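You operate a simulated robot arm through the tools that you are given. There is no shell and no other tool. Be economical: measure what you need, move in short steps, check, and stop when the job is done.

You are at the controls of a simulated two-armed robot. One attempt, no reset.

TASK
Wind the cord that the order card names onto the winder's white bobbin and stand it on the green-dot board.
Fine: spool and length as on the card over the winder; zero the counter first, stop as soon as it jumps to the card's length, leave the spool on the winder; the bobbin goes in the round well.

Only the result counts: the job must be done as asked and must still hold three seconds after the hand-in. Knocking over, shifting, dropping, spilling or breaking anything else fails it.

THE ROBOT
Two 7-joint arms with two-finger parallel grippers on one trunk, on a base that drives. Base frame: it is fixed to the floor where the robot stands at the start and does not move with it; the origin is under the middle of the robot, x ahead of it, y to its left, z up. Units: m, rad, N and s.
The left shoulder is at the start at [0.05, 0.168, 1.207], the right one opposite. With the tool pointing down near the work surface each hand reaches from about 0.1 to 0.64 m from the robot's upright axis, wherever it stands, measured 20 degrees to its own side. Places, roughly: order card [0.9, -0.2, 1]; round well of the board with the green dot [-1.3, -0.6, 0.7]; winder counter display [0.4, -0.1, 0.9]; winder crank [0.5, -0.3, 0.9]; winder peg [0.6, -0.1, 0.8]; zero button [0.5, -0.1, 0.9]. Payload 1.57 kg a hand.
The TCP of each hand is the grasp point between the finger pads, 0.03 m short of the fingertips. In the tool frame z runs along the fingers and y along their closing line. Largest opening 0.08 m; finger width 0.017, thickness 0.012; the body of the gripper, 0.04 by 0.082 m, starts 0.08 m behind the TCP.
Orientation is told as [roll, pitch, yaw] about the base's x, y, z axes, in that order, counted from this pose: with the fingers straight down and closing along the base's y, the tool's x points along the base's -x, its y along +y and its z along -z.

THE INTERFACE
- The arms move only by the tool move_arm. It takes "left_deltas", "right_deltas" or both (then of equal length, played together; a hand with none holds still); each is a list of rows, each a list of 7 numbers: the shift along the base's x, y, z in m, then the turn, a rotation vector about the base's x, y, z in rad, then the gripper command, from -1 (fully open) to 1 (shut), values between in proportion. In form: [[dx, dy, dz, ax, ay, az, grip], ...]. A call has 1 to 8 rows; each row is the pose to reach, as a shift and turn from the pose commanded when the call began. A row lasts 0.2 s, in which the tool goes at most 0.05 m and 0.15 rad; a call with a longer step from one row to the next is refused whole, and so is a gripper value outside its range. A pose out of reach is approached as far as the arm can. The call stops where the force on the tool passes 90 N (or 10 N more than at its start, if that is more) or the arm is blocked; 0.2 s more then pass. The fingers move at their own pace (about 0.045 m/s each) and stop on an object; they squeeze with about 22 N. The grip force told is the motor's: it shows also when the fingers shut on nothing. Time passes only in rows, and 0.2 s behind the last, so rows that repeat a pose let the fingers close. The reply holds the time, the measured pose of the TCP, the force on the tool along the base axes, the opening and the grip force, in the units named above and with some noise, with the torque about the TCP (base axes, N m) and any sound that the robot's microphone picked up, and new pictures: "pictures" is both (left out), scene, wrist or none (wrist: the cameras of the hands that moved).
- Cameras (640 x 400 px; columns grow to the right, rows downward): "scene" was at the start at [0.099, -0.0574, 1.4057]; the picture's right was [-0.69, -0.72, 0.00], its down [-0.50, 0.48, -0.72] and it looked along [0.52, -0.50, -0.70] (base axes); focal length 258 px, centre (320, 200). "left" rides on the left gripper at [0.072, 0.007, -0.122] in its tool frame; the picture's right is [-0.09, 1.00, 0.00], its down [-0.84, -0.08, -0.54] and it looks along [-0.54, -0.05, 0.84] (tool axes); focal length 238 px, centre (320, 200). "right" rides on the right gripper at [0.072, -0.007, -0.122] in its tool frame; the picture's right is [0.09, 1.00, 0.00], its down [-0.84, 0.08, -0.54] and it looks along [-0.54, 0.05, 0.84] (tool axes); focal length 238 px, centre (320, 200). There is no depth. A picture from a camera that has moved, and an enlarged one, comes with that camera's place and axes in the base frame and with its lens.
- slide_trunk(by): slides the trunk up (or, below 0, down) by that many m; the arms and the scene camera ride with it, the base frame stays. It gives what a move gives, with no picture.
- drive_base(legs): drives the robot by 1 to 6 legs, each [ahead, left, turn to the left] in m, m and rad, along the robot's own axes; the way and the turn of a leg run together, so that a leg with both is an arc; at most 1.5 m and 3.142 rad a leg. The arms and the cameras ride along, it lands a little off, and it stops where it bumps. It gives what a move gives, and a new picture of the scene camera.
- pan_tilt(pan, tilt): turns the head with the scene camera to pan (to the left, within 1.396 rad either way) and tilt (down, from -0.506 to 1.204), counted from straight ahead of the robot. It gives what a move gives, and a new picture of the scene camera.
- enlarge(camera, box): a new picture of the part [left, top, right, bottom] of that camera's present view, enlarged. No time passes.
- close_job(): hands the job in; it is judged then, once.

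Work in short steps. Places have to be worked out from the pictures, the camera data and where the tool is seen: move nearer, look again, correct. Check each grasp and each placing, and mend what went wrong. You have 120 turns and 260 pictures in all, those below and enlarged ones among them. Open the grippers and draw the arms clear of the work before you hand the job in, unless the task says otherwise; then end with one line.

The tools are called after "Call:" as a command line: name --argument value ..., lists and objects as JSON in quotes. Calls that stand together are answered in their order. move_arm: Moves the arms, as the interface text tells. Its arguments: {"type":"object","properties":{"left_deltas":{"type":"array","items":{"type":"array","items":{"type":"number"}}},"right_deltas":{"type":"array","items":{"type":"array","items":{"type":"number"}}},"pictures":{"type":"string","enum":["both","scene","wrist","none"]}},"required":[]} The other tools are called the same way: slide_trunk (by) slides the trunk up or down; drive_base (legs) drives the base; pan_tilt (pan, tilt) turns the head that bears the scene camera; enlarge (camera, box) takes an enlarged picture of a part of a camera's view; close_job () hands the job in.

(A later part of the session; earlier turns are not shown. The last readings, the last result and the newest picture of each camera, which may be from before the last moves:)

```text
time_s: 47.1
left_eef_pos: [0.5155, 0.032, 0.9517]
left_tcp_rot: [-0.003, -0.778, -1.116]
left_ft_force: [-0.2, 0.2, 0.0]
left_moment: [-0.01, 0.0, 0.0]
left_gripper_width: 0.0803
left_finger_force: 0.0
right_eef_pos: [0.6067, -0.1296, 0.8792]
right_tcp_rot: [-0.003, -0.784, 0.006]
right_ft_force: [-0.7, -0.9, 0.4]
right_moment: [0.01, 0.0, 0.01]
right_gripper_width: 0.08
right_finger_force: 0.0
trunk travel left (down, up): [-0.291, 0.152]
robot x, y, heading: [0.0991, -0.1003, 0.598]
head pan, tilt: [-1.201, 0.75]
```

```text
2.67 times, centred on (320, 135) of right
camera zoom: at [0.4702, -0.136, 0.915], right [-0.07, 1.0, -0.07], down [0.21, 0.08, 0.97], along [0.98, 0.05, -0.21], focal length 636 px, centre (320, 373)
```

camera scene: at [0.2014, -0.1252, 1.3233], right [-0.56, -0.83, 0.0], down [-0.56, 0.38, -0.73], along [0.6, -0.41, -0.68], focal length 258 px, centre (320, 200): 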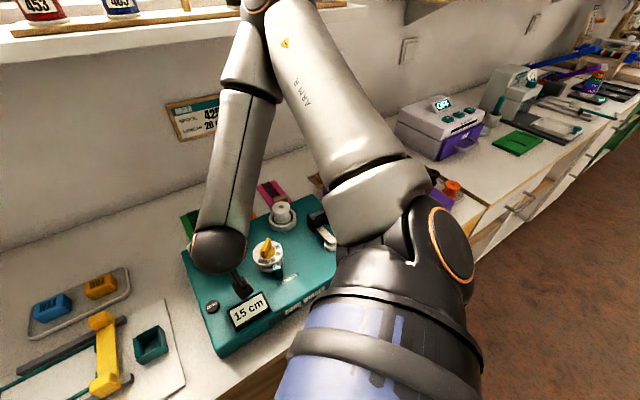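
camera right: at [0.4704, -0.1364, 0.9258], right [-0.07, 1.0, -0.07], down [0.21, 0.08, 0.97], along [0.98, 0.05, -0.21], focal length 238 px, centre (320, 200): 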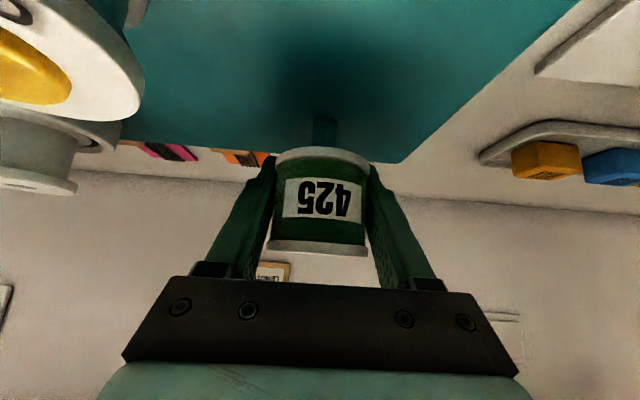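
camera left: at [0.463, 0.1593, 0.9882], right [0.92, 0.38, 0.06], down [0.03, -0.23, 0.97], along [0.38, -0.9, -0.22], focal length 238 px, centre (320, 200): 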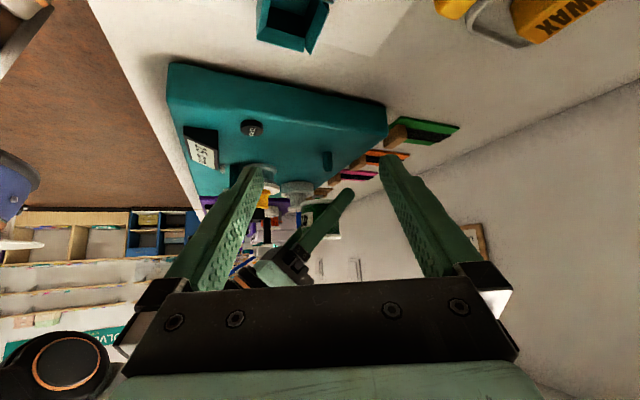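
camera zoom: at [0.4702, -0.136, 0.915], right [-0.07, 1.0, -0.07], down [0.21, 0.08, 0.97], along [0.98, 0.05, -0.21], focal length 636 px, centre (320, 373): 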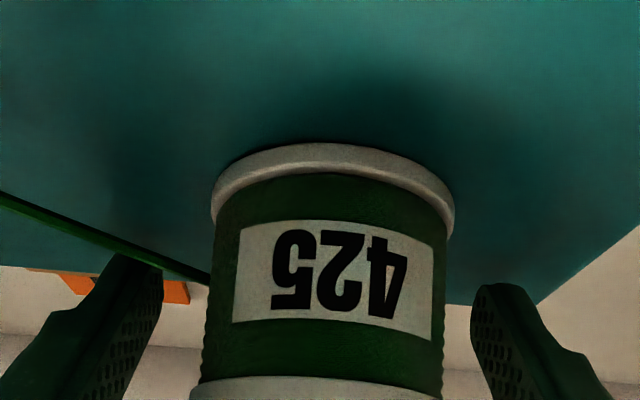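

The spool seated and the cord threaded itself to the bobbin. I withdraw the right hand back and up along its axis, then the left hand as well.

Call:
move_arm --right_deltas '[[-0.012, 0, 0.015, 0, 0, 0, -1], [-0.03, 0, 0.035, 0, 0, 0, -1], [-0.06, 0, 0.07, 0, 0, 0, -1], [-0.08, 0, 0.11, 0, 0, 0, -1], [-0.1, -0.02, 0.15, 0, 0.1, 0, -1], [-0.12, -0.05, 0.18, 0, 0.24, 0, -1], [-0.14, -0.08, 0.2, 0, 0.38, 0, -1], [-0.15, -0.12, 0.22, 0, 0.52, 0, -1]]' --left_deltas '[[0, 0.0, 0.02, 0, 0, 0, -1], [0, 0.02, 0.05, 0, 0, 0, -1], [0, 0.05, 0.08, 0, 0, 0, -1], [0, 0.09, 0.1, 0, 0, 0, -1], [-0.03, 0.13, 0.1, 0, 0, 0, -1], [-0.06, 0.17, 0.1, 0, 0, 0, -1], [-0.08, 0.21, 0.1, 0, 0, 0, -1], [-0.1, 0.25, 0.1, 0, 0, 0, -1]]' --pictures "both"

```text
time_s: 48.9
left_eef_pos: [0.4154, 0.285, 1.0541]
left_tcp_rot: [-0.001, -0.778, -1.117]
left_ft_force: [-0.5, -0.2, -0.4]
left_moment: [0.02, 0.02, 0.04]
left_gripper_width: 0.0801
left_finger_force: 0.0
right_eef_pos: [0.457, -0.2506, 1.0984]
right_tcp_rot: [-0.001, -0.263, 0.007]
right_ft_force: [-0.3, 1.1, 0.2]
right_moment: [-0.02, 0.01, 0.03]
right_gripper_width: 0.0802
right_finger_force: 0.3
right hand out of reach, approached as far as the arm can: row 2, 3, 4, 5, 6, 7
trunk travel left (down, up): [-0.291, 0.152]
robot x, y, heading: [0.1002, -0.0989, 0.602]
head pan, tilt: [-1.201, 0.75]
camera scene: at [0.2017, -0.1254, 1.3233], right [-0.56, -0.83, 0.0], down [-0.56, 0.38, -0.73], along [0.6, -0.41, -0.68], focal length 258 px, centre (320, 200)
camera right: at [0.3557, -0.2567, 1.1985], right [-0.1, 1.0, -0.02], down [0.67, 0.08, 0.74], along [0.74, 0.06, -0.67], focal length 238 px, centre (320, 200)
camera left: at [0.3626, 0.4119, 1.0902], right [0.92, 0.38, 0.06], down [0.03, -0.23, 0.97], along [0.38, -0.9, -0.22], focal length 238 px, centre (320, 200)
```

scene: 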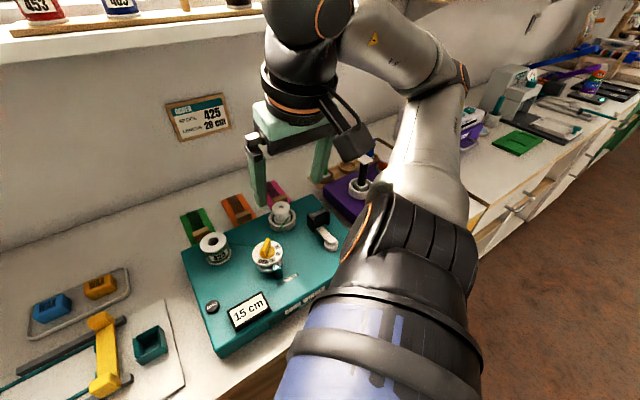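
right: 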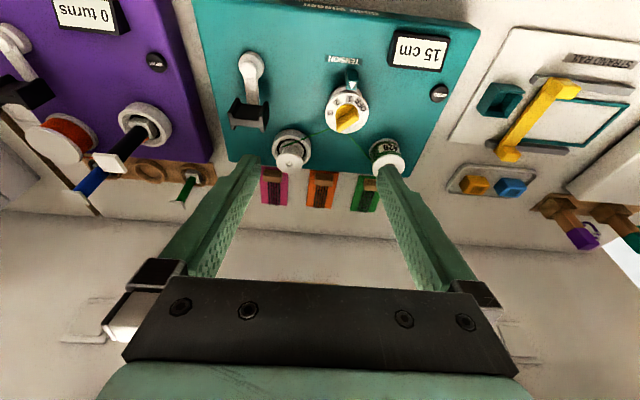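
left: 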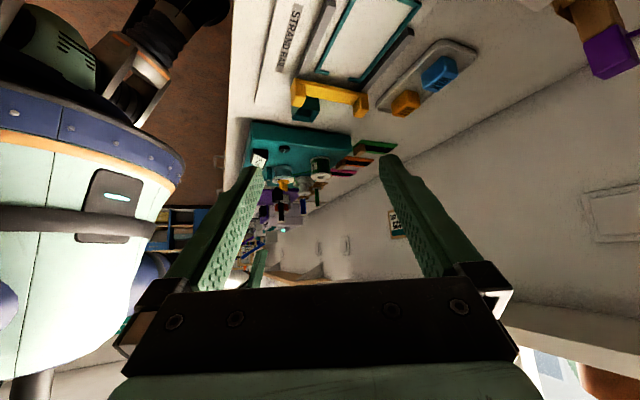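

Spool on peg, cord threaded. I read the dial, zero button and crank from the wrist camera.

Call:
enlarge --camera "right" --box '[210, 20, 470, 190]'

Call:
enlarge --camera "right" --box '[310, 50, 390, 140]'

```text
2.35 times, centred on (340, 105) of right
camera zoom: at [0.3557, -0.2567, 1.1985], right [-0.1, 1.0, -0.02], down [0.67, 0.08, 0.74], along [0.74, 0.06, -0.67], focal length 561 px, centre (273, 424)
```

zoom: 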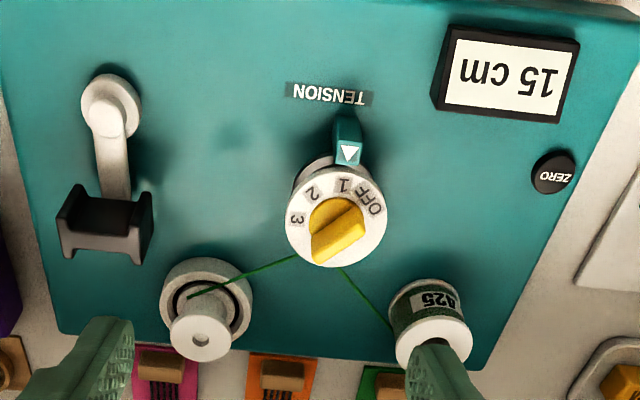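

```text
4.44 times, centred on (350, 95) of right
camera zoom: at [0.3557, -0.2567, 1.1985], right [-0.1, 1.0, -0.02], down [0.67, 0.08, 0.74], along [0.74, 0.06, -0.67], focal length 1059 px, centre (187, 667)
```

zoom: 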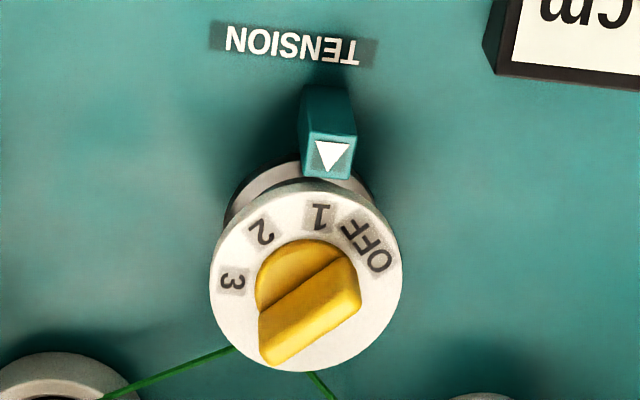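

Tension points at 1 (not OFF), so I leave it. I now drive the base square to the winder for zeroing and cranking.

Call:
drive_base --legs '[[-0.07, -0.013, 0], [0, 0, -0.6]]'

Call:
pan_tilt --pan -0.1 --tilt 0.95

```text
time_s: 51.6
left_eef_pos: [0.5282, -0.0092, 1.0541]
left_tcp_rot: [-0.002, -0.778, -1.713]
left_ft_force: [0.3, -0.8, 0.4]
left_moment: [-0.01, 0.02, 0.0]
left_gripper_width: 0.0798
left_finger_force: 0.1
right_eef_pos: [0.2614, -0.4749, 1.0999]
right_tcp_rot: [0.001, -0.266, -0.593]
right_ft_force: [0.2, 0.2, -0.5]
right_moment: [0.02, -0.03, 0.03]
right_gripper_width: 0.0801
right_finger_force: 0.1
trunk travel left (down, up): [-0.291, 0.152]
robot x, y, heading: [0.0527, -0.1516, 0.006]
head pan, tilt: [-1.201, 0.75]
camera scene: at [0.1203, -0.2285, 1.3233], right [-0.93, -0.37, 0.0], down [-0.25, 0.63, -0.73], along [0.27, -0.68, -0.68], focal length 258 px, centre (320, 200)
```

scene: 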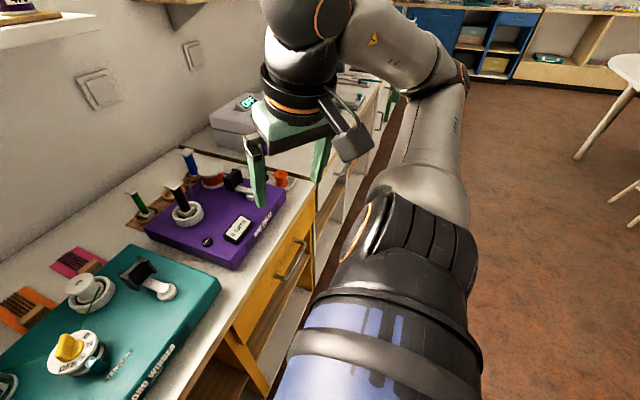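

```text
time_s: 52.9
left_eef_pos: [0.5268, -0.0096, 1.0545]
left_tcp_rot: [0.0, -0.778, -1.717]
left_ft_force: [-0.6, -0.1, 0.1]
left_moment: [0.01, 0.01, 0.05]
left_gripper_width: 0.0801
left_finger_force: 0.0
right_eef_pos: [0.2607, -0.4735, 1.0988]
right_tcp_rot: [0.0, -0.266, -0.595]
right_ft_force: [0.0, 0.1, -0.1]
right_moment: [0.0, 0.02, 0.0]
right_gripper_width: 0.08
right_finger_force: 0.1
trunk travel left (down, up): [-0.291, 0.152]
robot x, y, heading: [0.0494, -0.1526, 0.007]
head pan, tilt: [-0.099, 0.949]
camera scene: at [0.1624, -0.1582, 1.3078], right [-0.09, -1.0, 0.0], down [-0.81, 0.08, -0.58], along [0.58, -0.06, -0.81], focal length 258 px, centre (320, 200)
```

scene: 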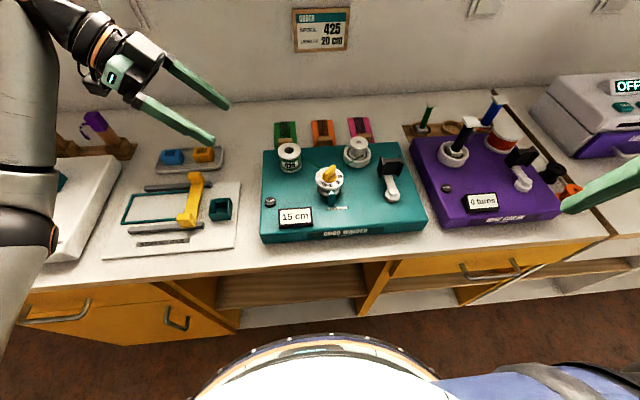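

Very clear view now. Enlarging the winder for positions.

Call:
enlarge --camera "scene" --box '[255, 130, 435, 245]'

```text
3.48 times, centred on (345, 188) of scene
camera zoom: at [0.1624, -0.1582, 1.3078], right [-0.09, -1.0, 0.0], down [-0.81, 0.08, -0.58], along [0.58, -0.06, -0.81], focal length 898 px, centre (233, 244)
```

zoom: 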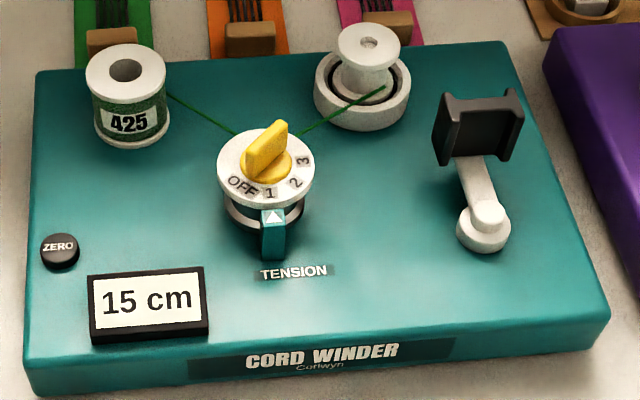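

The crank pivots at about [0.46, -0.333] with the handle at [0.505, -0.334, z≈0.92]; zero button at [0.486, -0.082, 0.866]. I level the left hand, close it and bring it above the zero button.

Call:
move_arm --left_deltas '[[0, 0, 0.01, 0.13, -0.019, 0, 0], [-0.01, -0.01, 0.01, 0.26, -0.038, 0, 0.5], [-0.02, -0.03, 0, 0.39, -0.057, 0, 1], [-0.03, -0.05, -0.02, 0.52, -0.076, 0, 1], [-0.04, -0.065, -0.045, 0.65, -0.095, 0, 1], [-0.041, -0.072, -0.07, 0.77, -0.113, 0, 1], [-0.041, -0.072, -0.1, 0.77, -0.113, 0, 1]]' --pictures "both"

Call:
enlarge --camera "scene" --box '[235, 130, 415, 245]'

```text
time_s: 54.5
left_eef_pos: [0.4866, -0.0822, 0.955]
left_tcp_rot: [0.002, 0.001, -1.713]
left_ft_force: [0.2, 0.2, -0.4]
left_moment: [0.02, 0.03, 0.04]
left_gripper_width: 0.0
left_finger_force: 21.5
right_eef_pos: [0.2614, -0.474, 1.0998]
right_tcp_rot: [0.0, -0.265, -0.592]
right_ft_force: [0.0, 0.9, 0.2]
right_moment: [0.05, 0.0, -0.02]
right_gripper_width: 0.08
right_finger_force: 0.0
trunk travel left (down, up): [-0.291, 0.152]
robot x, y, heading: [0.0459, -0.1527, 0.003]
head pan, tilt: [-0.099, 0.949]
camera scene: at [0.1625, -0.1579, 1.3078], right [-0.09, -1.0, 0.0], down [-0.81, 0.08, -0.58], along [0.58, -0.06, -0.81], focal length 258 px, centre (320, 200)
camera left: at [0.5044, -0.0109, 1.0755], right [0.97, -0.23, 0.0], down [-0.2, -0.82, 0.54], along [-0.13, -0.53, -0.84], focal length 238 px, centre (320, 200)
```

scene: 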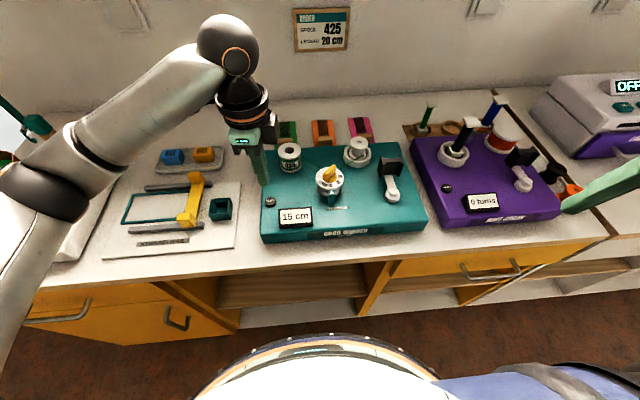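
left: 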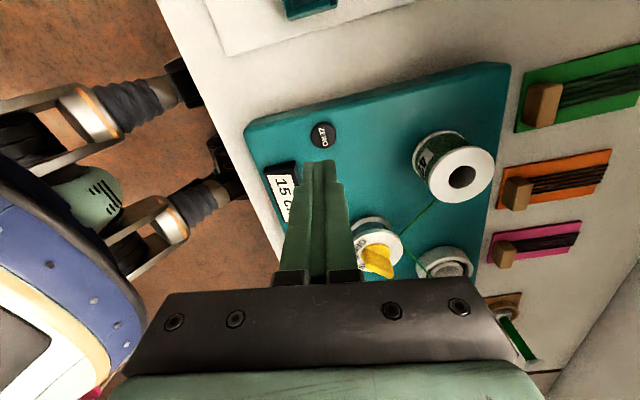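

```text
3.48 times, centred on (325, 188) of scene
camera zoom: at [0.1625, -0.1579, 1.3078], right [-0.09, -1.0, 0.0], down [-0.81, 0.08, -0.58], along [0.58, -0.06, -0.81], focal length 898 px, centre (303, 244)
```

zoom: 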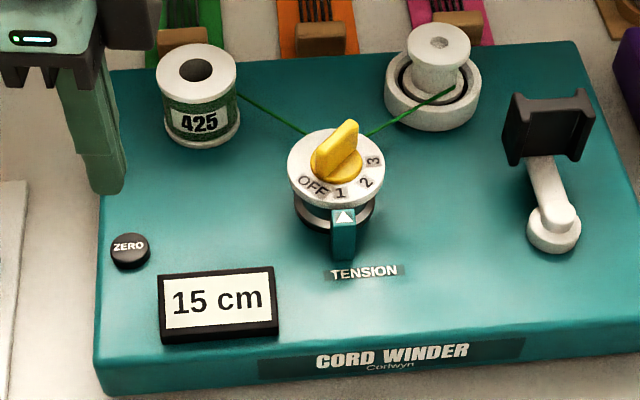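

Wrist and scene fixes put the button near [0.491, -0.080]. I shift slightly and press down gently.

Call:
move_arm --left_deltas '[[0.004, 0.002, -0.03, 0, 0, 0, 1], [0.004, 0.002, -0.052, 0, 0, 0, 1], [0.004, 0.002, -0.058, 0, 0, 0, 1], [0.004, 0.002, -0.063, 0, 0, 0, 1]]' --pictures "wrist"

Call:
enlarge --camera "scene" --box '[235, 130, 415, 245]'

```text
time_s: 55.5
left_eef_pos: [0.4907, -0.0798, 0.8918]
left_tcp_rot: [0.0, 0.002, -1.714]
left_ft_force: [-0.5, 0.5, 0.8]
left_moment: [-0.01, 0.02, -0.01]
left_gripper_width: 0.0002
left_finger_force: 21.0
right_eef_pos: [0.262, -0.4746, 1.0997]
right_tcp_rot: [0.001, -0.264, -0.593]
right_ft_force: [0.2, -0.3, 0.4]
right_moment: [0.03, -0.01, 0.02]
right_gripper_width: 0.0801
right_finger_force: 0.0
trunk travel left (down, up): [-0.291, 0.152]
robot x, y, heading: [0.0471, -0.1524, 0.009]
head pan, tilt: [-0.099, 0.949]
camera left: at [0.5087, -0.0085, 1.0127], right [0.97, -0.23, 0.0], down [-0.2, -0.82, 0.54], along [-0.13, -0.53, -0.84], focal length 238 px, centre (320, 200)
```

left: 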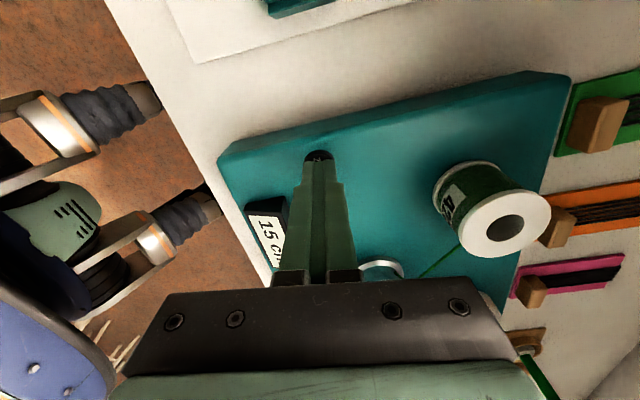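

```text
3.48 times, centred on (325, 188) of scene
camera zoom: at [0.1624, -0.1581, 1.3078], right [-0.09, -1.0, 0.0], down [-0.81, 0.08, -0.58], along [0.58, -0.05, -0.81], focal length 898 px, centre (303, 244)
```

zoom: 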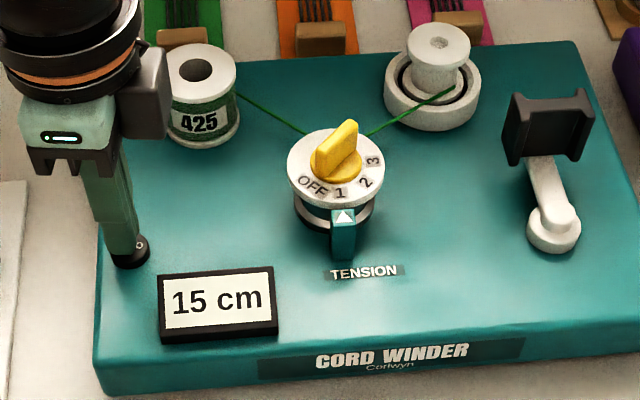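

Tip is right over the button; I press down further.

Call:
move_arm --left_deltas '[[-0.002, 0, -0.004, 0, 0, 0, 1], [-0.002, 0, -0.008, 0, 0, 0, 1], [-0.002, 0, -0.011, 0, 0, 0, 1], [-0.002, 0, -0.011, 0, 0, 0, 1]]' --pictures "none"

Call:
enlarge --camera "scene" --box '[235, 160, 335, 245]'

```text
time_s: 56.5
left_eef_pos: [0.4878, -0.0803, 0.8823]
left_tcp_rot: [0.005, -0.001, -1.714]
left_ft_force: [-1.1, 0.6, 11.1]
left_moment: [0.02, 0.05, -0.08]
left_gripper_width: 0.0002
left_finger_force: 21.2
right_eef_pos: [0.2615, -0.4752, 1.1007]
right_tcp_rot: [0.001, -0.266, -0.593]
right_ft_force: [-0.5, 0.4, -0.7]
right_moment: [0.02, 0.07, -0.01]
right_gripper_width: 0.08
right_finger_force: 0.0
trunk travel left (down, up): [-0.291, 0.152]
robot x, y, heading: [0.0507, -0.1507, 0.004]
head pan, tilt: [-0.099, 0.949]
heard: click
```

```text
4.71 times, centred on (285, 202) of scene
camera zoom: at [0.1614, -0.1581, 1.308], right [-0.09, -1.0, 0.0], down [-0.81, 0.08, -0.58], along [0.58, -0.05, -0.81], focal length 1216 px, centre (485, 188)
```

zoom: 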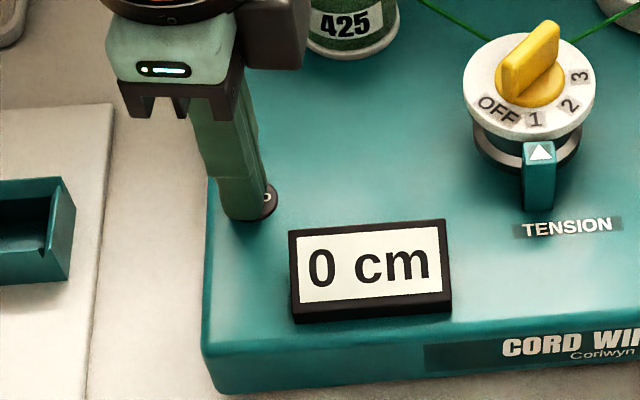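

Counter reads 0 cm. I lift the left hand away, and level the right hand.

Call:
move_arm --left_deltas '[[0, 0, 0.03, 0, 0, 0, 1], [0, 0, 0.08, 0, 0, 0, 1], [-0.02, 0.04, 0.1, 0, 0, 0, 1], [-0.04, 0.08, 0.12, 0, 0, 0, 1], [-0.06, 0.12, 0.12, 0, 0, 0, 1], [-0.08, 0.16, 0.12, 0, 0, 0, 1], [-0.09, 0.2, 0.12, 0, 0, 0, 1], [-0.1, 0.25, 0.12, 0, 0, 0, 1]]' --right_deltas '[[0.02, 0.01, 0, 0.074, 0.11, 0, -1], [0.05, 0.03, 0, 0.149, 0.22, 0, -1], [0.08, 0.05, 0, 0.149, 0.22, 0, -1], [0.11, 0.07, 0, 0.149, 0.22, 0, -1], [0.14, 0.09, 0, 0.149, 0.22, 0, -1], [0.17, 0.11, 0, 0.149, 0.22, 0, -1], [0.2, 0.13, -0.02, 0.149, 0.22, 0, -1], [0.24, 0.14, -0.04, 0.149, 0.22, 0, -1]]' --pictures "none"

Call:
move_arm --right_deltas '[[0, 0, 0, 0, 0, -0.14, -1], [0, 0, 0, 0, 0, -0.28, -1], [0, 0, 0, 0, 0, -0.42, -1], [0, 0, 0, 0, 0, -0.56, -1], [0, 0, 0, 0, 0, -0.7, -1], [0, 0, 0, 0, 0, -0.84, -1], [0, 0, 0, 0, 0, -0.978, -1]]' --pictures "both"

```text
refused: row 8 steps farther than a row can; nothing moved
```

```text
time_s: 58.1
left_eef_pos: [0.4886, -0.0802, 0.8816]
left_tcp_rot: [0.003, 0.0, -1.715]
left_ft_force: [2.4, 0.2, 12.9]
left_moment: [0.04, -0.07, 0.0]
left_gripper_width: 0.0
left_finger_force: 21.3
right_eef_pos: [0.2605, -0.4732, 1.0996]
right_tcp_rot: [0.002, -0.263, -1.575]
right_ft_force: [0.4, -0.2, -0.2]
right_moment: [-0.02, 0.02, -0.02]
right_gripper_width: 0.08
right_finger_force: 0.1
trunk travel left (down, up): [-0.291, 0.152]
robot x, y, heading: [0.0539, -0.1492, 0.007]
head pan, tilt: [-0.099, 0.949]
camera scene: at [0.1617, -0.1582, 1.3079], right [-0.09, -1.0, 0.0], down [-0.81, 0.08, -0.58], along [0.58, -0.05, -0.81], focal length 258 px, centre (320, 200)
camera right: at [0.2547, -0.3726, 1.1986], right [1.0, 0.09, -0.02], down [0.07, -0.67, 0.74], along [0.05, -0.74, -0.67], focal length 238 px, centre (320, 200)
```

scene: 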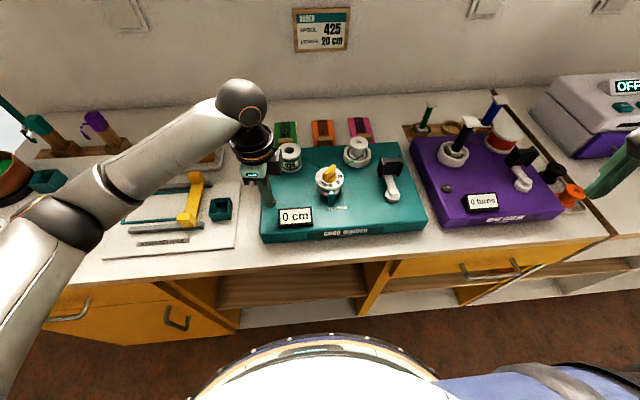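
right: 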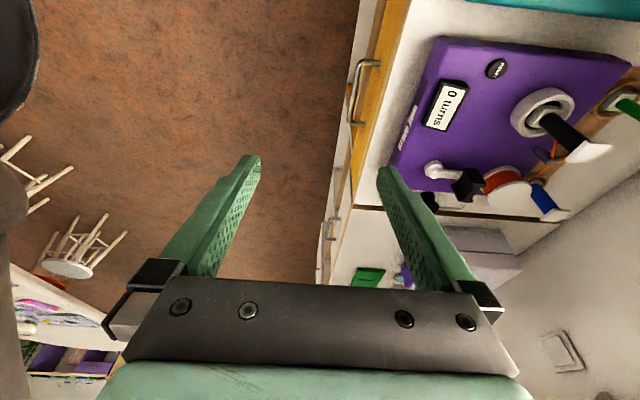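

Right yaw is done. Now level it and bring it over the crank handle, while the left hand lifts off the button and away.

Call:
move_arm --left_deltas '[[0, 0, 0.03, 0, 0, 0, 1], [0, 0, 0.075, 0, 0, 0, 1], [-0.02, 0.03, 0.1, 0, 0, 0, 1], [-0.04, 0.07, 0.11, 0, 0, 0, 1], [-0.06, 0.11, 0.12, 0, 0, 0, 1], [-0.08, 0.15, 0.12, 0, 0, 0, 1], [-0.09, 0.19, 0.12, 0, 0, 0, 1], [-0.1, 0.23, 0.12, 0, 0, 0, 1]]' --right_deltas '[[0.02, 0.02, 0, 0.13, 0, 0, -1], [0.06, 0.04, 0, 0.263, 0, 0, -1], [0.1, 0.06, 0, 0.263, 0, 0, -1], [0.14, 0.08, 0, 0.263, 0, 0, -1], [0.17, 0.1, -0.02, 0.263, 0, 0, -1], [0.2, 0.12, -0.04, 0.263, 0, 0, -1], [0.23, 0.135, -0.06, 0.263, 0, 0, -1], [0.245, 0.139, -0.08, 0.263, 0, 0, -1]]' --pictures "both"

Call:
enlarge --camera "scene" --box '[320, 100, 460, 210]'

```text
time_s: 59.9
left_eef_pos: [0.3873, 0.1517, 0.9994]
left_tcp_rot: [-0.001, -0.001, -1.715]
left_ft_force: [0.3, -0.6, 0.5]
left_moment: [0.0, 0.0, 0.01]
left_gripper_width: 0.0
left_finger_force: 21.1
right_eef_pos: [0.5079, -0.3349, 1.0189]
right_tcp_rot: [0.003, -0.001, -1.57]
right_ft_force: [-0.6, -0.2, -0.1]
right_moment: [0.01, 0.0, 0.0]
right_gripper_width: 0.08
right_finger_force: 0.0
trunk travel left (down, up): [-0.291, 0.152]
robot x, y, heading: [0.05, -0.1504, 0.002]
head pan, tilt: [-0.099, 0.949]
camera scene: at [0.1623, -0.1579, 1.3078], right [-0.09, -1.0, 0.0], down [-0.81, 0.08, -0.58], along [0.58, -0.06, -0.81], focal length 258 px, centre (320, 200)
camera right: at [0.4999, -0.262, 1.1406], right [1.0, 0.09, 0.0], down [0.08, -0.84, 0.54], along [0.05, -0.54, -0.84], focal length 238 px, centre (320, 200)
camera left: at [0.4059, 0.2226, 1.1218], right [0.97, -0.23, 0.0], down [-0.2, -0.82, 0.54], along [-0.13, -0.53, -0.84], focal length 238 px, centre (320, 200)
```

scene: 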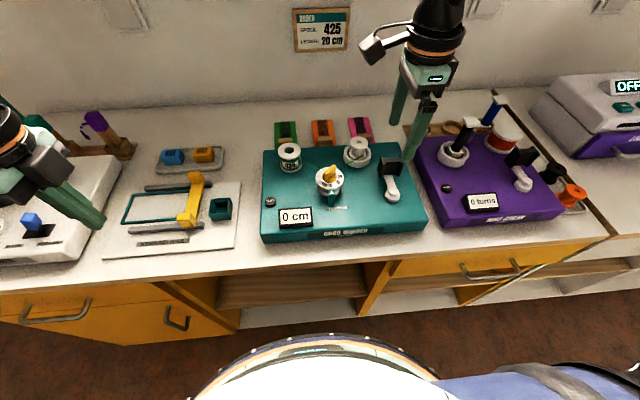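
right: 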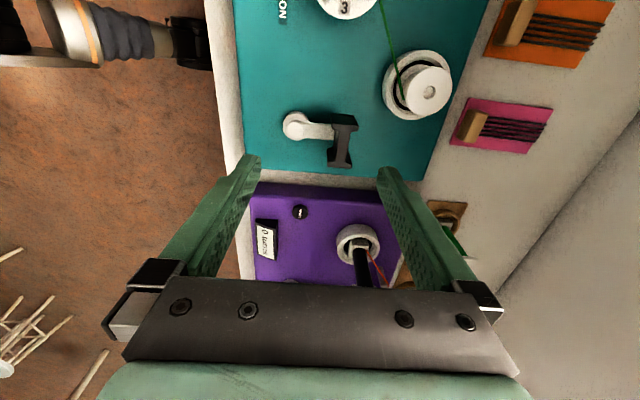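
left: 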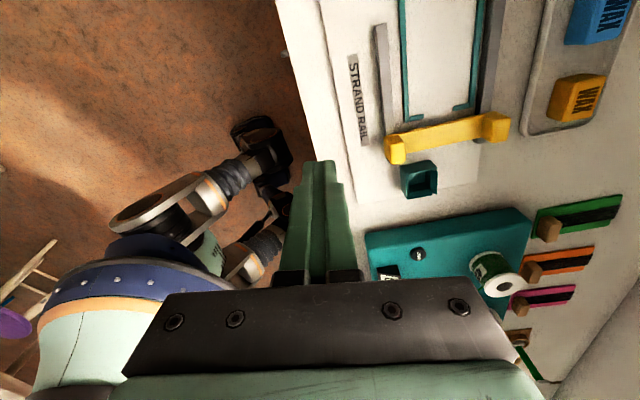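

```text
3.64 times, centred on (390, 155) of scene
camera zoom: at [0.1623, -0.1579, 1.3078], right [-0.09, -1.0, 0.0], down [-0.81, 0.08, -0.58], along [0.58, -0.06, -0.81], focal length 939 px, centre (66, 364)
```

zoom: 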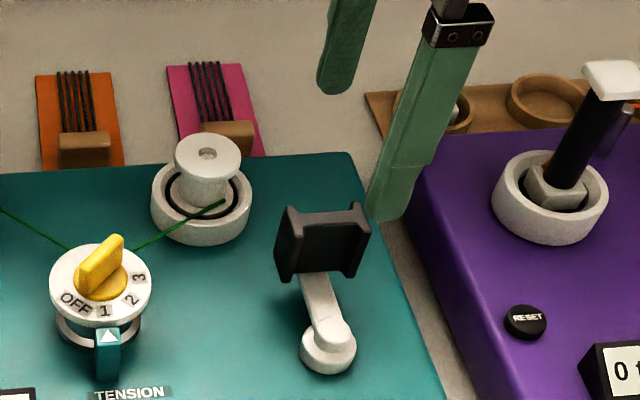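

Let me look at the handle's shape closely from the right wrist.

Call:
enlarge --camera "right" --box '[260, 80, 400, 190]'

```text
3.64 times, centred on (330, 135) of right
camera zoom: at [0.4999, -0.262, 1.1406], right [1.0, 0.09, 0.0], down [0.08, -0.84, 0.54], along [0.05, -0.54, -0.84], focal length 867 px, centre (284, 436)
```

zoom: 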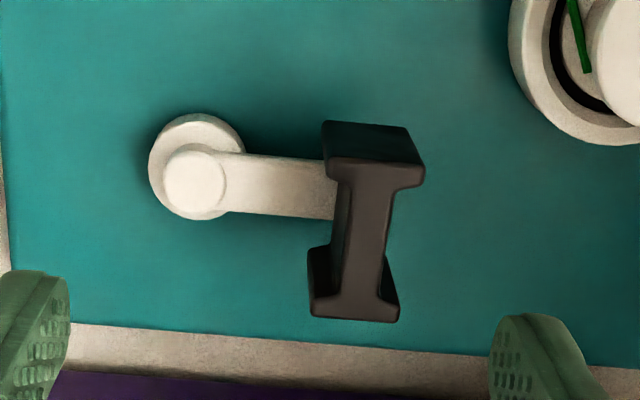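

The handle is an I-shape: fingers should close along x onto its web between the end plates. Handle top ≈ [0.529, -0.341, 0.923], pivot ≈ [0.479, -0.341], radius ≈ 0.05. I move over it and look.

Call:
move_arm --right_deltas '[[0.021, -0.006, 0, 0, 0, 0, -1], [0.021, -0.006, -0.03, 0, 0, 0, -1], [0.021, -0.006, -0.055, 0, 0, 0, -1], [0.021, -0.006, -0.055, 0, 0, 0, -1]]' --pictures "wrist"

Call:
enlarge --camera "scene" --box '[320, 110, 460, 220]'

```text
time_s: 60.9
left_eef_pos: [0.3876, 0.1521, 1.0003]
left_tcp_rot: [0.001, 0.0, -1.713]
left_ft_force: [0.6, -0.2, -0.5]
left_moment: [-0.02, 0.03, -0.05]
left_gripper_width: 0.0001
left_finger_force: 21.8
right_eef_pos: [0.527, -0.3423, 0.9617]
right_tcp_rot: [0.0, -0.001, -1.572]
right_ft_force: [0.0, -0.6, -0.1]
right_moment: [0.0, 0.02, 0.01]
right_gripper_width: 0.08
right_finger_force: 0.0
trunk travel left (down, up): [-0.291, 0.152]
robot x, y, heading: [0.0466, -0.1494, 0.007]
head pan, tilt: [-0.099, 0.949]
camera right: at [0.5209, -0.269, 1.0857], right [1.0, 0.09, 0.0], down [0.08, -0.84, 0.54], along [0.05, -0.54, -0.84], focal length 238 px, centre (320, 200)
```

right: 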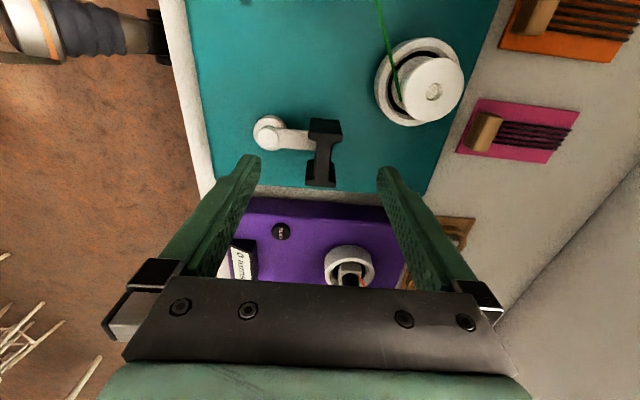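

```text
3.64 times, centred on (390, 165) of scene
camera zoom: at [0.1623, -0.1581, 1.3078], right [-0.09, -1.0, 0.0], down [-0.81, 0.08, -0.58], along [0.58, -0.05, -0.81], focal length 939 px, centre (66, 327)
```

zoom: 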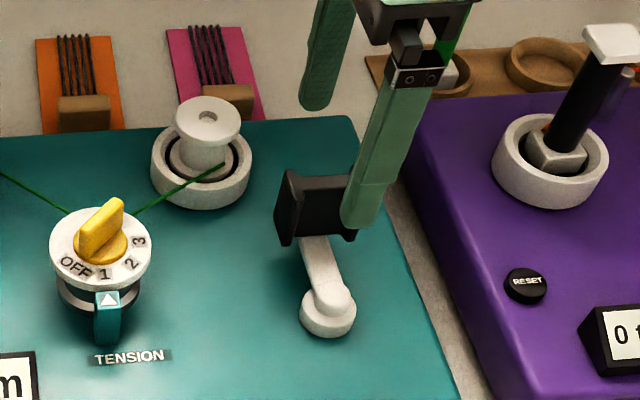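

Alignment: handle at y≈-0.338, x≈0.528. I descend so that the tips straddle the web, still open.

Call:
move_arm --right_deltas '[[0.001, 0.004, -0.01, 0, 0, 0, -1], [0.001, 0.004, -0.03, 0, 0, 0, -1], [0.001, 0.004, -0.044, 0, 0, 0, -1], [0.001, 0.004, -0.044, 0, 0, 0, -1]]' --pictures "wrist"

Call:
enlarge --camera "right" --box '[220, 100, 420, 225]'

Call:
enlarge --camera "scene" --box '[320, 110, 460, 220]'

```text
time_s: 61.9
left_eef_pos: [0.3885, 0.1506, 1.0]
left_tcp_rot: [0.0, 0.0, -1.714]
left_ft_force: [0.3, 0.2, 0.2]
left_moment: [0.02, 0.0, 0.01]
left_gripper_width: 0.0
left_finger_force: 21.9
right_eef_pos: [0.5292, -0.3373, 0.9192]
right_tcp_rot: [0.0, -0.002, -1.57]
right_ft_force: [0.7, -1.1, -0.1]
right_moment: [0.01, 0.02, 0.02]
right_gripper_width: 0.0802
right_finger_force: 0.0
trunk travel left (down, up): [-0.291, 0.152]
robot x, y, heading: [0.0475, -0.1522, 0.009]
head pan, tilt: [-0.099, 0.949]
camera right: at [0.5215, -0.2646, 1.0421], right [1.0, 0.09, 0.0], down [0.08, -0.84, 0.54], along [0.05, -0.54, -0.84], focal length 238 px, centre (320, 200)
```

right: 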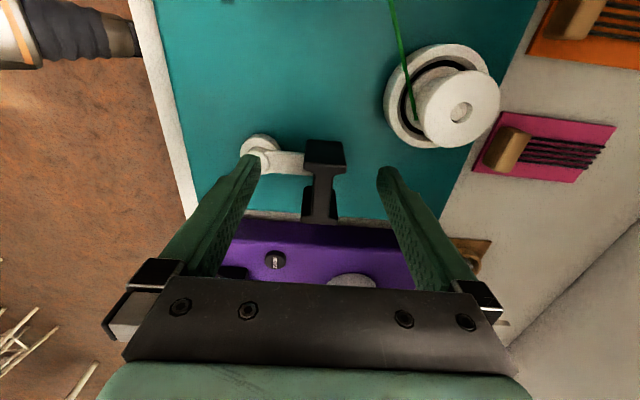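

```text
3.20 times, centred on (320, 162) of right
camera zoom: at [0.5215, -0.2646, 1.0421], right [1.0, 0.09, 0.0], down [0.08, -0.84, 0.54], along [0.05, -0.54, -0.84], focal length 763 px, centre (320, 320)
```

zoom: 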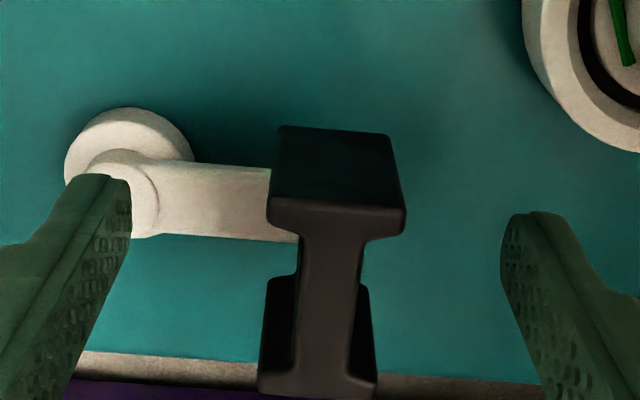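

```text
3.64 times, centred on (390, 165) of scene
camera zoom: at [0.1623, -0.1581, 1.3078], right [-0.09, -1.0, 0.0], down [-0.81, 0.08, -0.58], along [0.58, -0.05, -0.81], focal length 939 px, centre (66, 327)
```

zoom: 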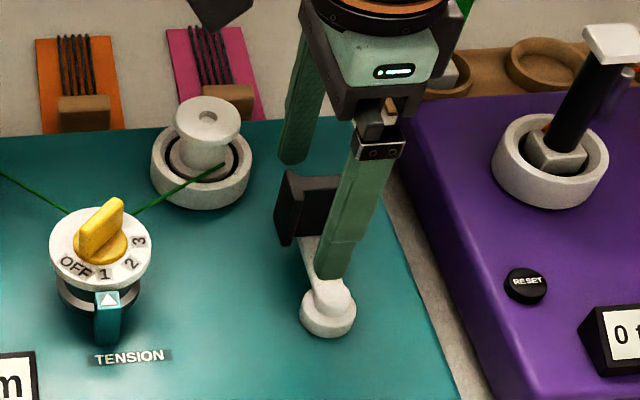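

Fingers straddle the web nicely. Small trim (+2 mm x, -2 mm y) and close.

Call:
move_arm --right_deltas '[[0.002, -0.002, 0, 0, 0, 0, -1], [0.002, -0.002, 0, 0, 0, 0, 0], [0.002, -0.002, 0, 0, 0, 0, 1], [0.002, -0.002, 0, 0, 0, 0, 1], [0.002, -0.002, 0, 0, 0, 0, 1], [0.002, -0.002, 0, 0, 0, 0, 1], [0.002, -0.002, 0, 0, 0, 0, 1]]' --pictures "wrist"

Call:
enlarge --camera "right" --box '[220, 100, 420, 225]'

```text
time_s: 63.5
left_eef_pos: [0.3881, 0.1511, 1.0006]
left_tcp_rot: [0.0, 0.0, -1.714]
left_ft_force: [-0.1, 0.4, 0.1]
left_moment: [0.01, -0.02, -0.03]
left_gripper_width: 0.0003
left_finger_force: 21.5
right_eef_pos: [0.53, -0.339, 0.9206]
right_tcp_rot: [0.0, 0.0, -1.572]
right_ft_force: [-1.6, -1.0, 0.1]
right_moment: [-0.04, 0.11, -0.01]
right_gripper_width: 0.0115
right_finger_force: 28.7
trunk travel left (down, up): [-0.291, 0.152]
robot x, y, heading: [0.0511, -0.1517, 0.002]
head pan, tilt: [-0.099, 0.949]
camera right: at [0.5235, -0.2668, 1.0422], right [1.0, 0.09, 0.0], down [0.08, -0.84, 0.54], along [0.05, -0.54, -0.84], focal length 238 px, centre (320, 200)
```

right: 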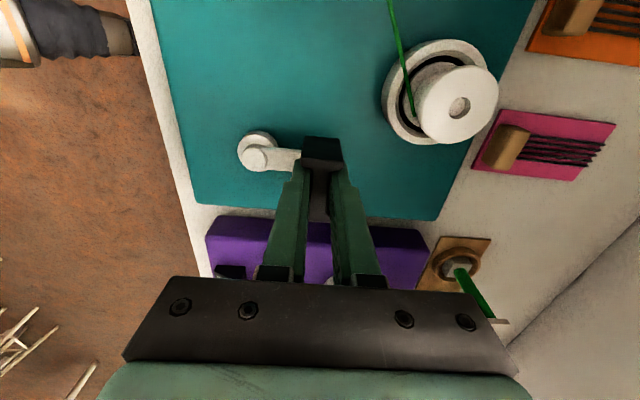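

```text
3.20 times, centred on (320, 162) of right
camera zoom: at [0.5235, -0.2668, 1.0422], right [1.0, 0.09, 0.0], down [0.08, -0.84, 0.54], along [0.05, -0.54, -0.84], focal length 763 px, centre (320, 320)
```

zoom: 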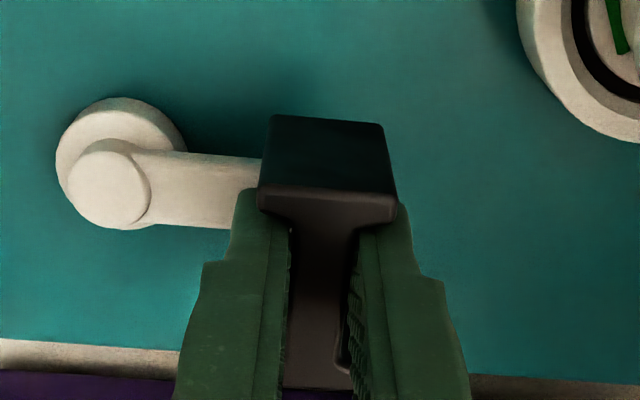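

Gripped. I try a small clockwise turn (about 40°) around the pivot [0.480, -0.341], holding hand orientation, watching torque and counter.

Call:
move_arm --right_deltas '[[-0.0008, -0.0087, 0, 0, 0, 0, 1], [-0.003, -0.0171, 0, 0, 0, 0, 1], [-0.0067, -0.025, 0, 0, 0, 0, 1], [-0.0117, -0.0321, 0, 0, 0, 0, 1]]' --pictures "wrist"

Call:
enlarge --camera "scene" --box '[255, 110, 455, 245]'

```text
time_s: 64.5
left_eef_pos: [0.3882, 0.1516, 1.0]
left_tcp_rot: [0.0, 0.0, -1.713]
left_ft_force: [0.8, 0.4, -0.9]
left_moment: [-0.04, -0.01, 0.0]
left_gripper_width: 0.0
left_finger_force: 21.2
right_eef_pos: [0.5185, -0.3716, 0.9201]
right_tcp_rot: [0.001, -0.001, -1.571]
right_ft_force: [-2.4, 1.4, -1.4]
right_moment: [0.32, 0.03, -0.02]
right_gripper_width: 0.0115
right_finger_force: 29.2
trunk travel left (down, up): [-0.291, 0.152]
robot x, y, heading: [0.0537, -0.1507, 0.009]
head pan, tilt: [-0.099, 0.949]
camera right: at [0.512, -0.2988, 1.0423], right [1.0, 0.09, 0.0], down [0.08, -0.84, 0.54], along [0.05, -0.54, -0.84], focal length 238 px, centre (320, 200)
```

right: 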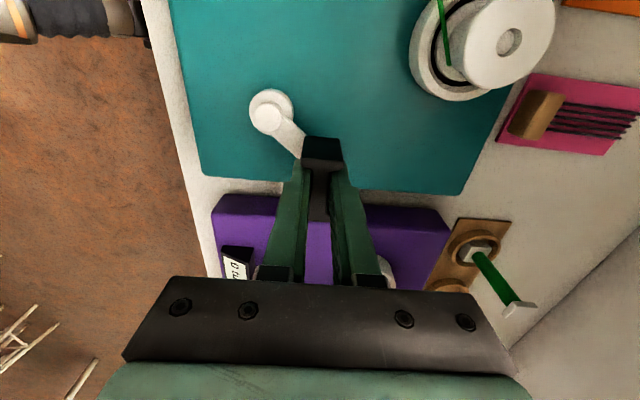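

```text
2.96 times, centred on (355, 178) of scene
camera zoom: at [0.1621, -0.158, 1.3078], right [-0.09, -1.0, 0.0], down [-0.81, 0.08, -0.58], along [0.58, -0.05, -0.81], focal length 765 px, centre (216, 267)
```

zoom: 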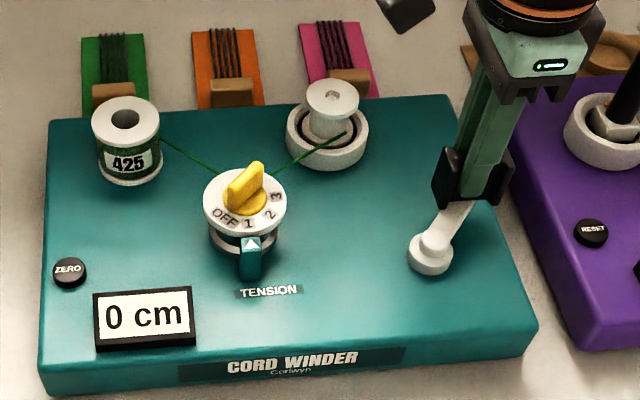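

The handle swivels freely and the crank turns with almost no force. Counter still 0; I go on clockwise to -100°.

Call:
move_arm --right_deltas '[[-0.0096, -0.0089, 0, 0, 0, 0, 1], [-0.0212, -0.0149, 0, 0, 0, 0, 1], [-0.0339, -0.0177, 0, 0, 0, 0, 1], [-0.047, -0.0171, 0, 0, 0, 0, 1]]' --pictures "none"

Call:
enlarge --camera "scene" --box '[255, 110, 455, 245]'

```text
time_s: 65.5
left_eef_pos: [0.3886, 0.1514, 1.0003]
left_tcp_rot: [-0.001, -0.001, -1.715]
left_ft_force: [-0.9, 0.3, 1.3]
left_moment: [-0.02, -0.01, 0.04]
left_gripper_width: 0.0
left_finger_force: 21.3
right_eef_pos: [0.472, -0.3885, 0.9199]
right_tcp_rot: [0.002, -0.002, -1.572]
right_ft_force: [0.4, 0.2, 0.5]
right_moment: [0.22, -0.01, 0.02]
right_gripper_width: 0.0115
right_finger_force: 29.1
trunk travel left (down, up): [-0.291, 0.152]
robot x, y, heading: [0.0493, -0.1531, 0.004]
head pan, tilt: [-0.099, 0.949]
```

```text
2.96 times, centred on (355, 178) of scene
camera zoom: at [0.1623, -0.1581, 1.3078], right [-0.09, -1.0, 0.0], down [-0.81, 0.08, -0.58], along [0.58, -0.05, -0.81], focal length 765 px, centre (216, 267)
```

zoom: 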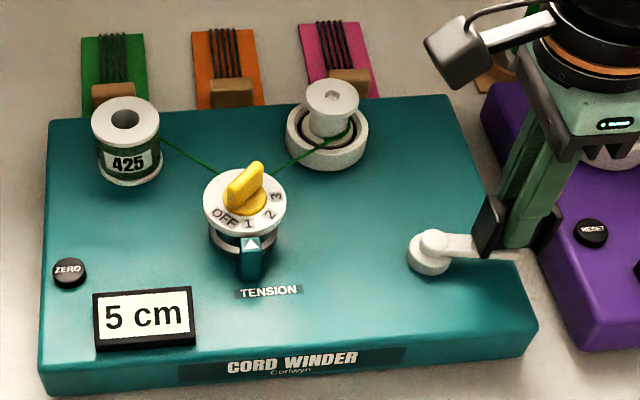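

The counter jumps in 5 cm steps, already 5 cm at -100°. I continue to -172° and look.

Call:
move_arm --right_deltas '[[-0.0163, 0.0059, 0, 0, 0, 0, 1], [-0.0296, 0.0171, 0, 0, 0, 0, 1], [-0.0383, 0.0321, 0, 0, 0, 0, 1], [-0.0408, 0.0422, 0, 0, 0, 0, 1]]' --pictures "none"

Call:
enlarge --camera "scene" --box '[255, 110, 455, 245]'

```text
time_s: 66.5
left_eef_pos: [0.3889, 0.1504, 1.0004]
left_tcp_rot: [0.0, 0.001, -1.713]
left_ft_force: [0.2, 0.2, 0.0]
left_moment: [0.01, -0.01, 0.02]
left_gripper_width: 0.0002
left_finger_force: 21.6
right_eef_pos: [0.4307, -0.3466, 0.9198]
right_tcp_rot: [0.004, -0.003, -1.57]
right_ft_force: [1.2, -1.3, 4.2]
right_moment: [-0.59, 0.05, 0.0]
right_gripper_width: 0.0114
right_finger_force: 28.5
trunk travel left (down, up): [-0.291, 0.152]
robot x, y, heading: [0.052, -0.1524, 0.008]
head pan, tilt: [-0.099, 0.949]
```

```text
2.96 times, centred on (355, 178) of scene
camera zoom: at [0.1622, -0.1579, 1.3079], right [-0.09, -1.0, 0.0], down [-0.81, 0.08, -0.58], along [0.58, -0.06, -0.81], focal length 765 px, centre (216, 267)
```

zoom: 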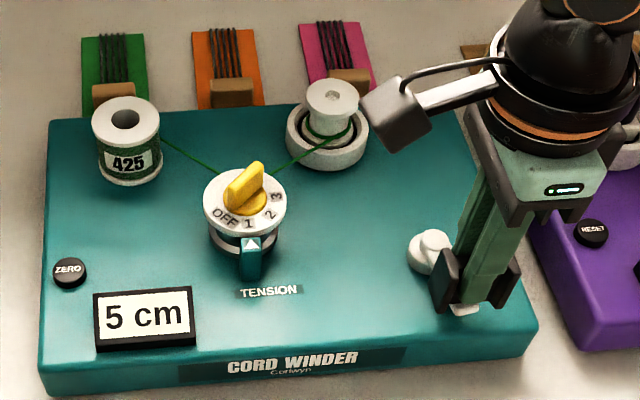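

Still 5 cm at -172°. On to -200°.

Call:
move_arm --right_deltas '[[-0.0005, 0.0087, 0, 0, 0, 0, 1], [0.0006, 0.0174, 0, 0, 0, 0, 1], [0.0025, 0.0241, 0, 0, 0, 0, 1]]' --pictures "none"

Call:
enlarge --camera "scene" --box '[255, 110, 455, 245]'

```text
time_s: 67.3
left_eef_pos: [0.3876, 0.1515, 0.9996]
left_tcp_rot: [0.0, 0.001, -1.714]
left_ft_force: [-0.3, -1.4, 0.1]
left_moment: [0.01, 0.02, -0.03]
left_gripper_width: 0.0
left_finger_force: 21.0
right_eef_pos: [0.433, -0.3228, 0.9209]
right_tcp_rot: [0.001, -0.001, -1.573]
right_ft_force: [1.1, 0.1, 4.7]
right_moment: [-0.27, 0.05, 0.02]
right_gripper_width: 0.0117
right_finger_force: 28.7
trunk travel left (down, up): [-0.291, 0.152]
robot x, y, heading: [0.0497, -0.1503, 0.011]
head pan, tilt: [-0.099, 0.949]
```

```text
2.96 times, centred on (355, 178) of scene
camera zoom: at [0.1622, -0.158, 1.3078], right [-0.09, -1.0, 0.0], down [-0.81, 0.08, -0.58], along [0.58, -0.05, -0.81], focal length 765 px, centre (216, 267)
```

zoom: 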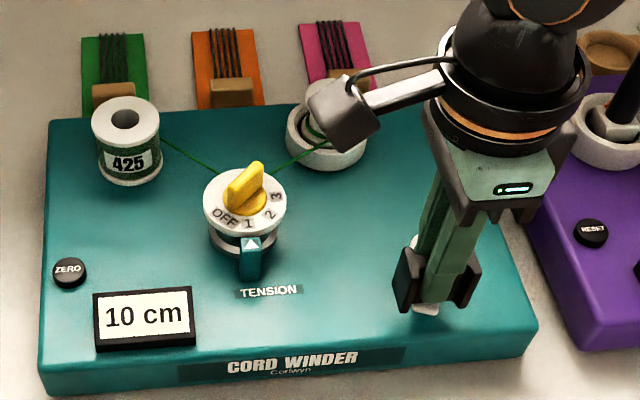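

10 cm at -200°, so about 90° per step. I continue to -300°, where it should show 15.

Call:
move_arm --right_deltas '[[0.0087, 0.015, 0, 0, 0, 0, 1], [0.022, 0.0262, 0, 0, 0, 0, 1], [0.0383, 0.0321, 0, 0, 0, 0, 1], [0.0557, 0.0321, 0, 0, 0, 0, 1], [0.072, 0.0262, 0, 0, 0, 0, 1]]' --pictures "none"

Call:
enlarge --camera "scene" --box '[255, 110, 455, 245]'

```text
time_s: 68.5
left_eef_pos: [0.39, 0.1511, 0.999]
left_tcp_rot: [-0.002, -0.002, -1.715]
left_ft_force: [0.1, -0.1, -0.3]
left_moment: [-0.01, 0.01, 0.04]
left_gripper_width: 0.0
left_finger_force: 21.0
right_eef_pos: [0.5016, -0.3004, 0.9236]
right_tcp_rot: [0.006, 0.008, -1.57]
right_ft_force: [11.0, 21.3, -15.2]
right_moment: [0.55, 0.14, 0.0]
right_gripper_width: 0.0117
right_finger_force: 29.3
right hand out of reach, approached as far as the arm can: row 4, 5
trunk travel left (down, up): [-0.291, 0.152]
robot x, y, heading: [0.0516, -0.1508, 0.004]
head pan, tilt: [-0.099, 0.949]
```

```text
2.96 times, centred on (355, 178) of scene
camera zoom: at [0.165, -0.156, 1.3073], right [-0.09, -1.0, 0.0], down [-0.81, 0.07, -0.58], along [0.58, -0.06, -0.81], focal length 765 px, centre (216, 267)
```

zoom: 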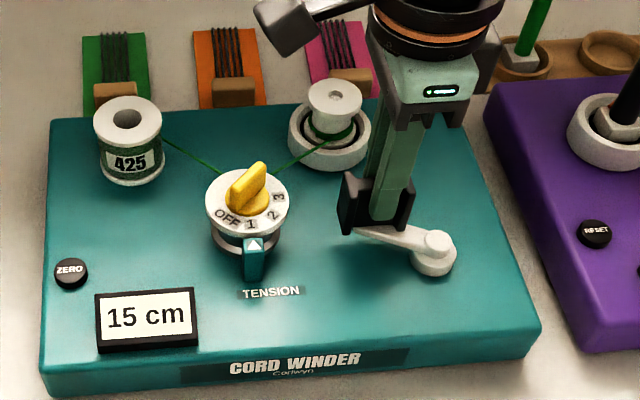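

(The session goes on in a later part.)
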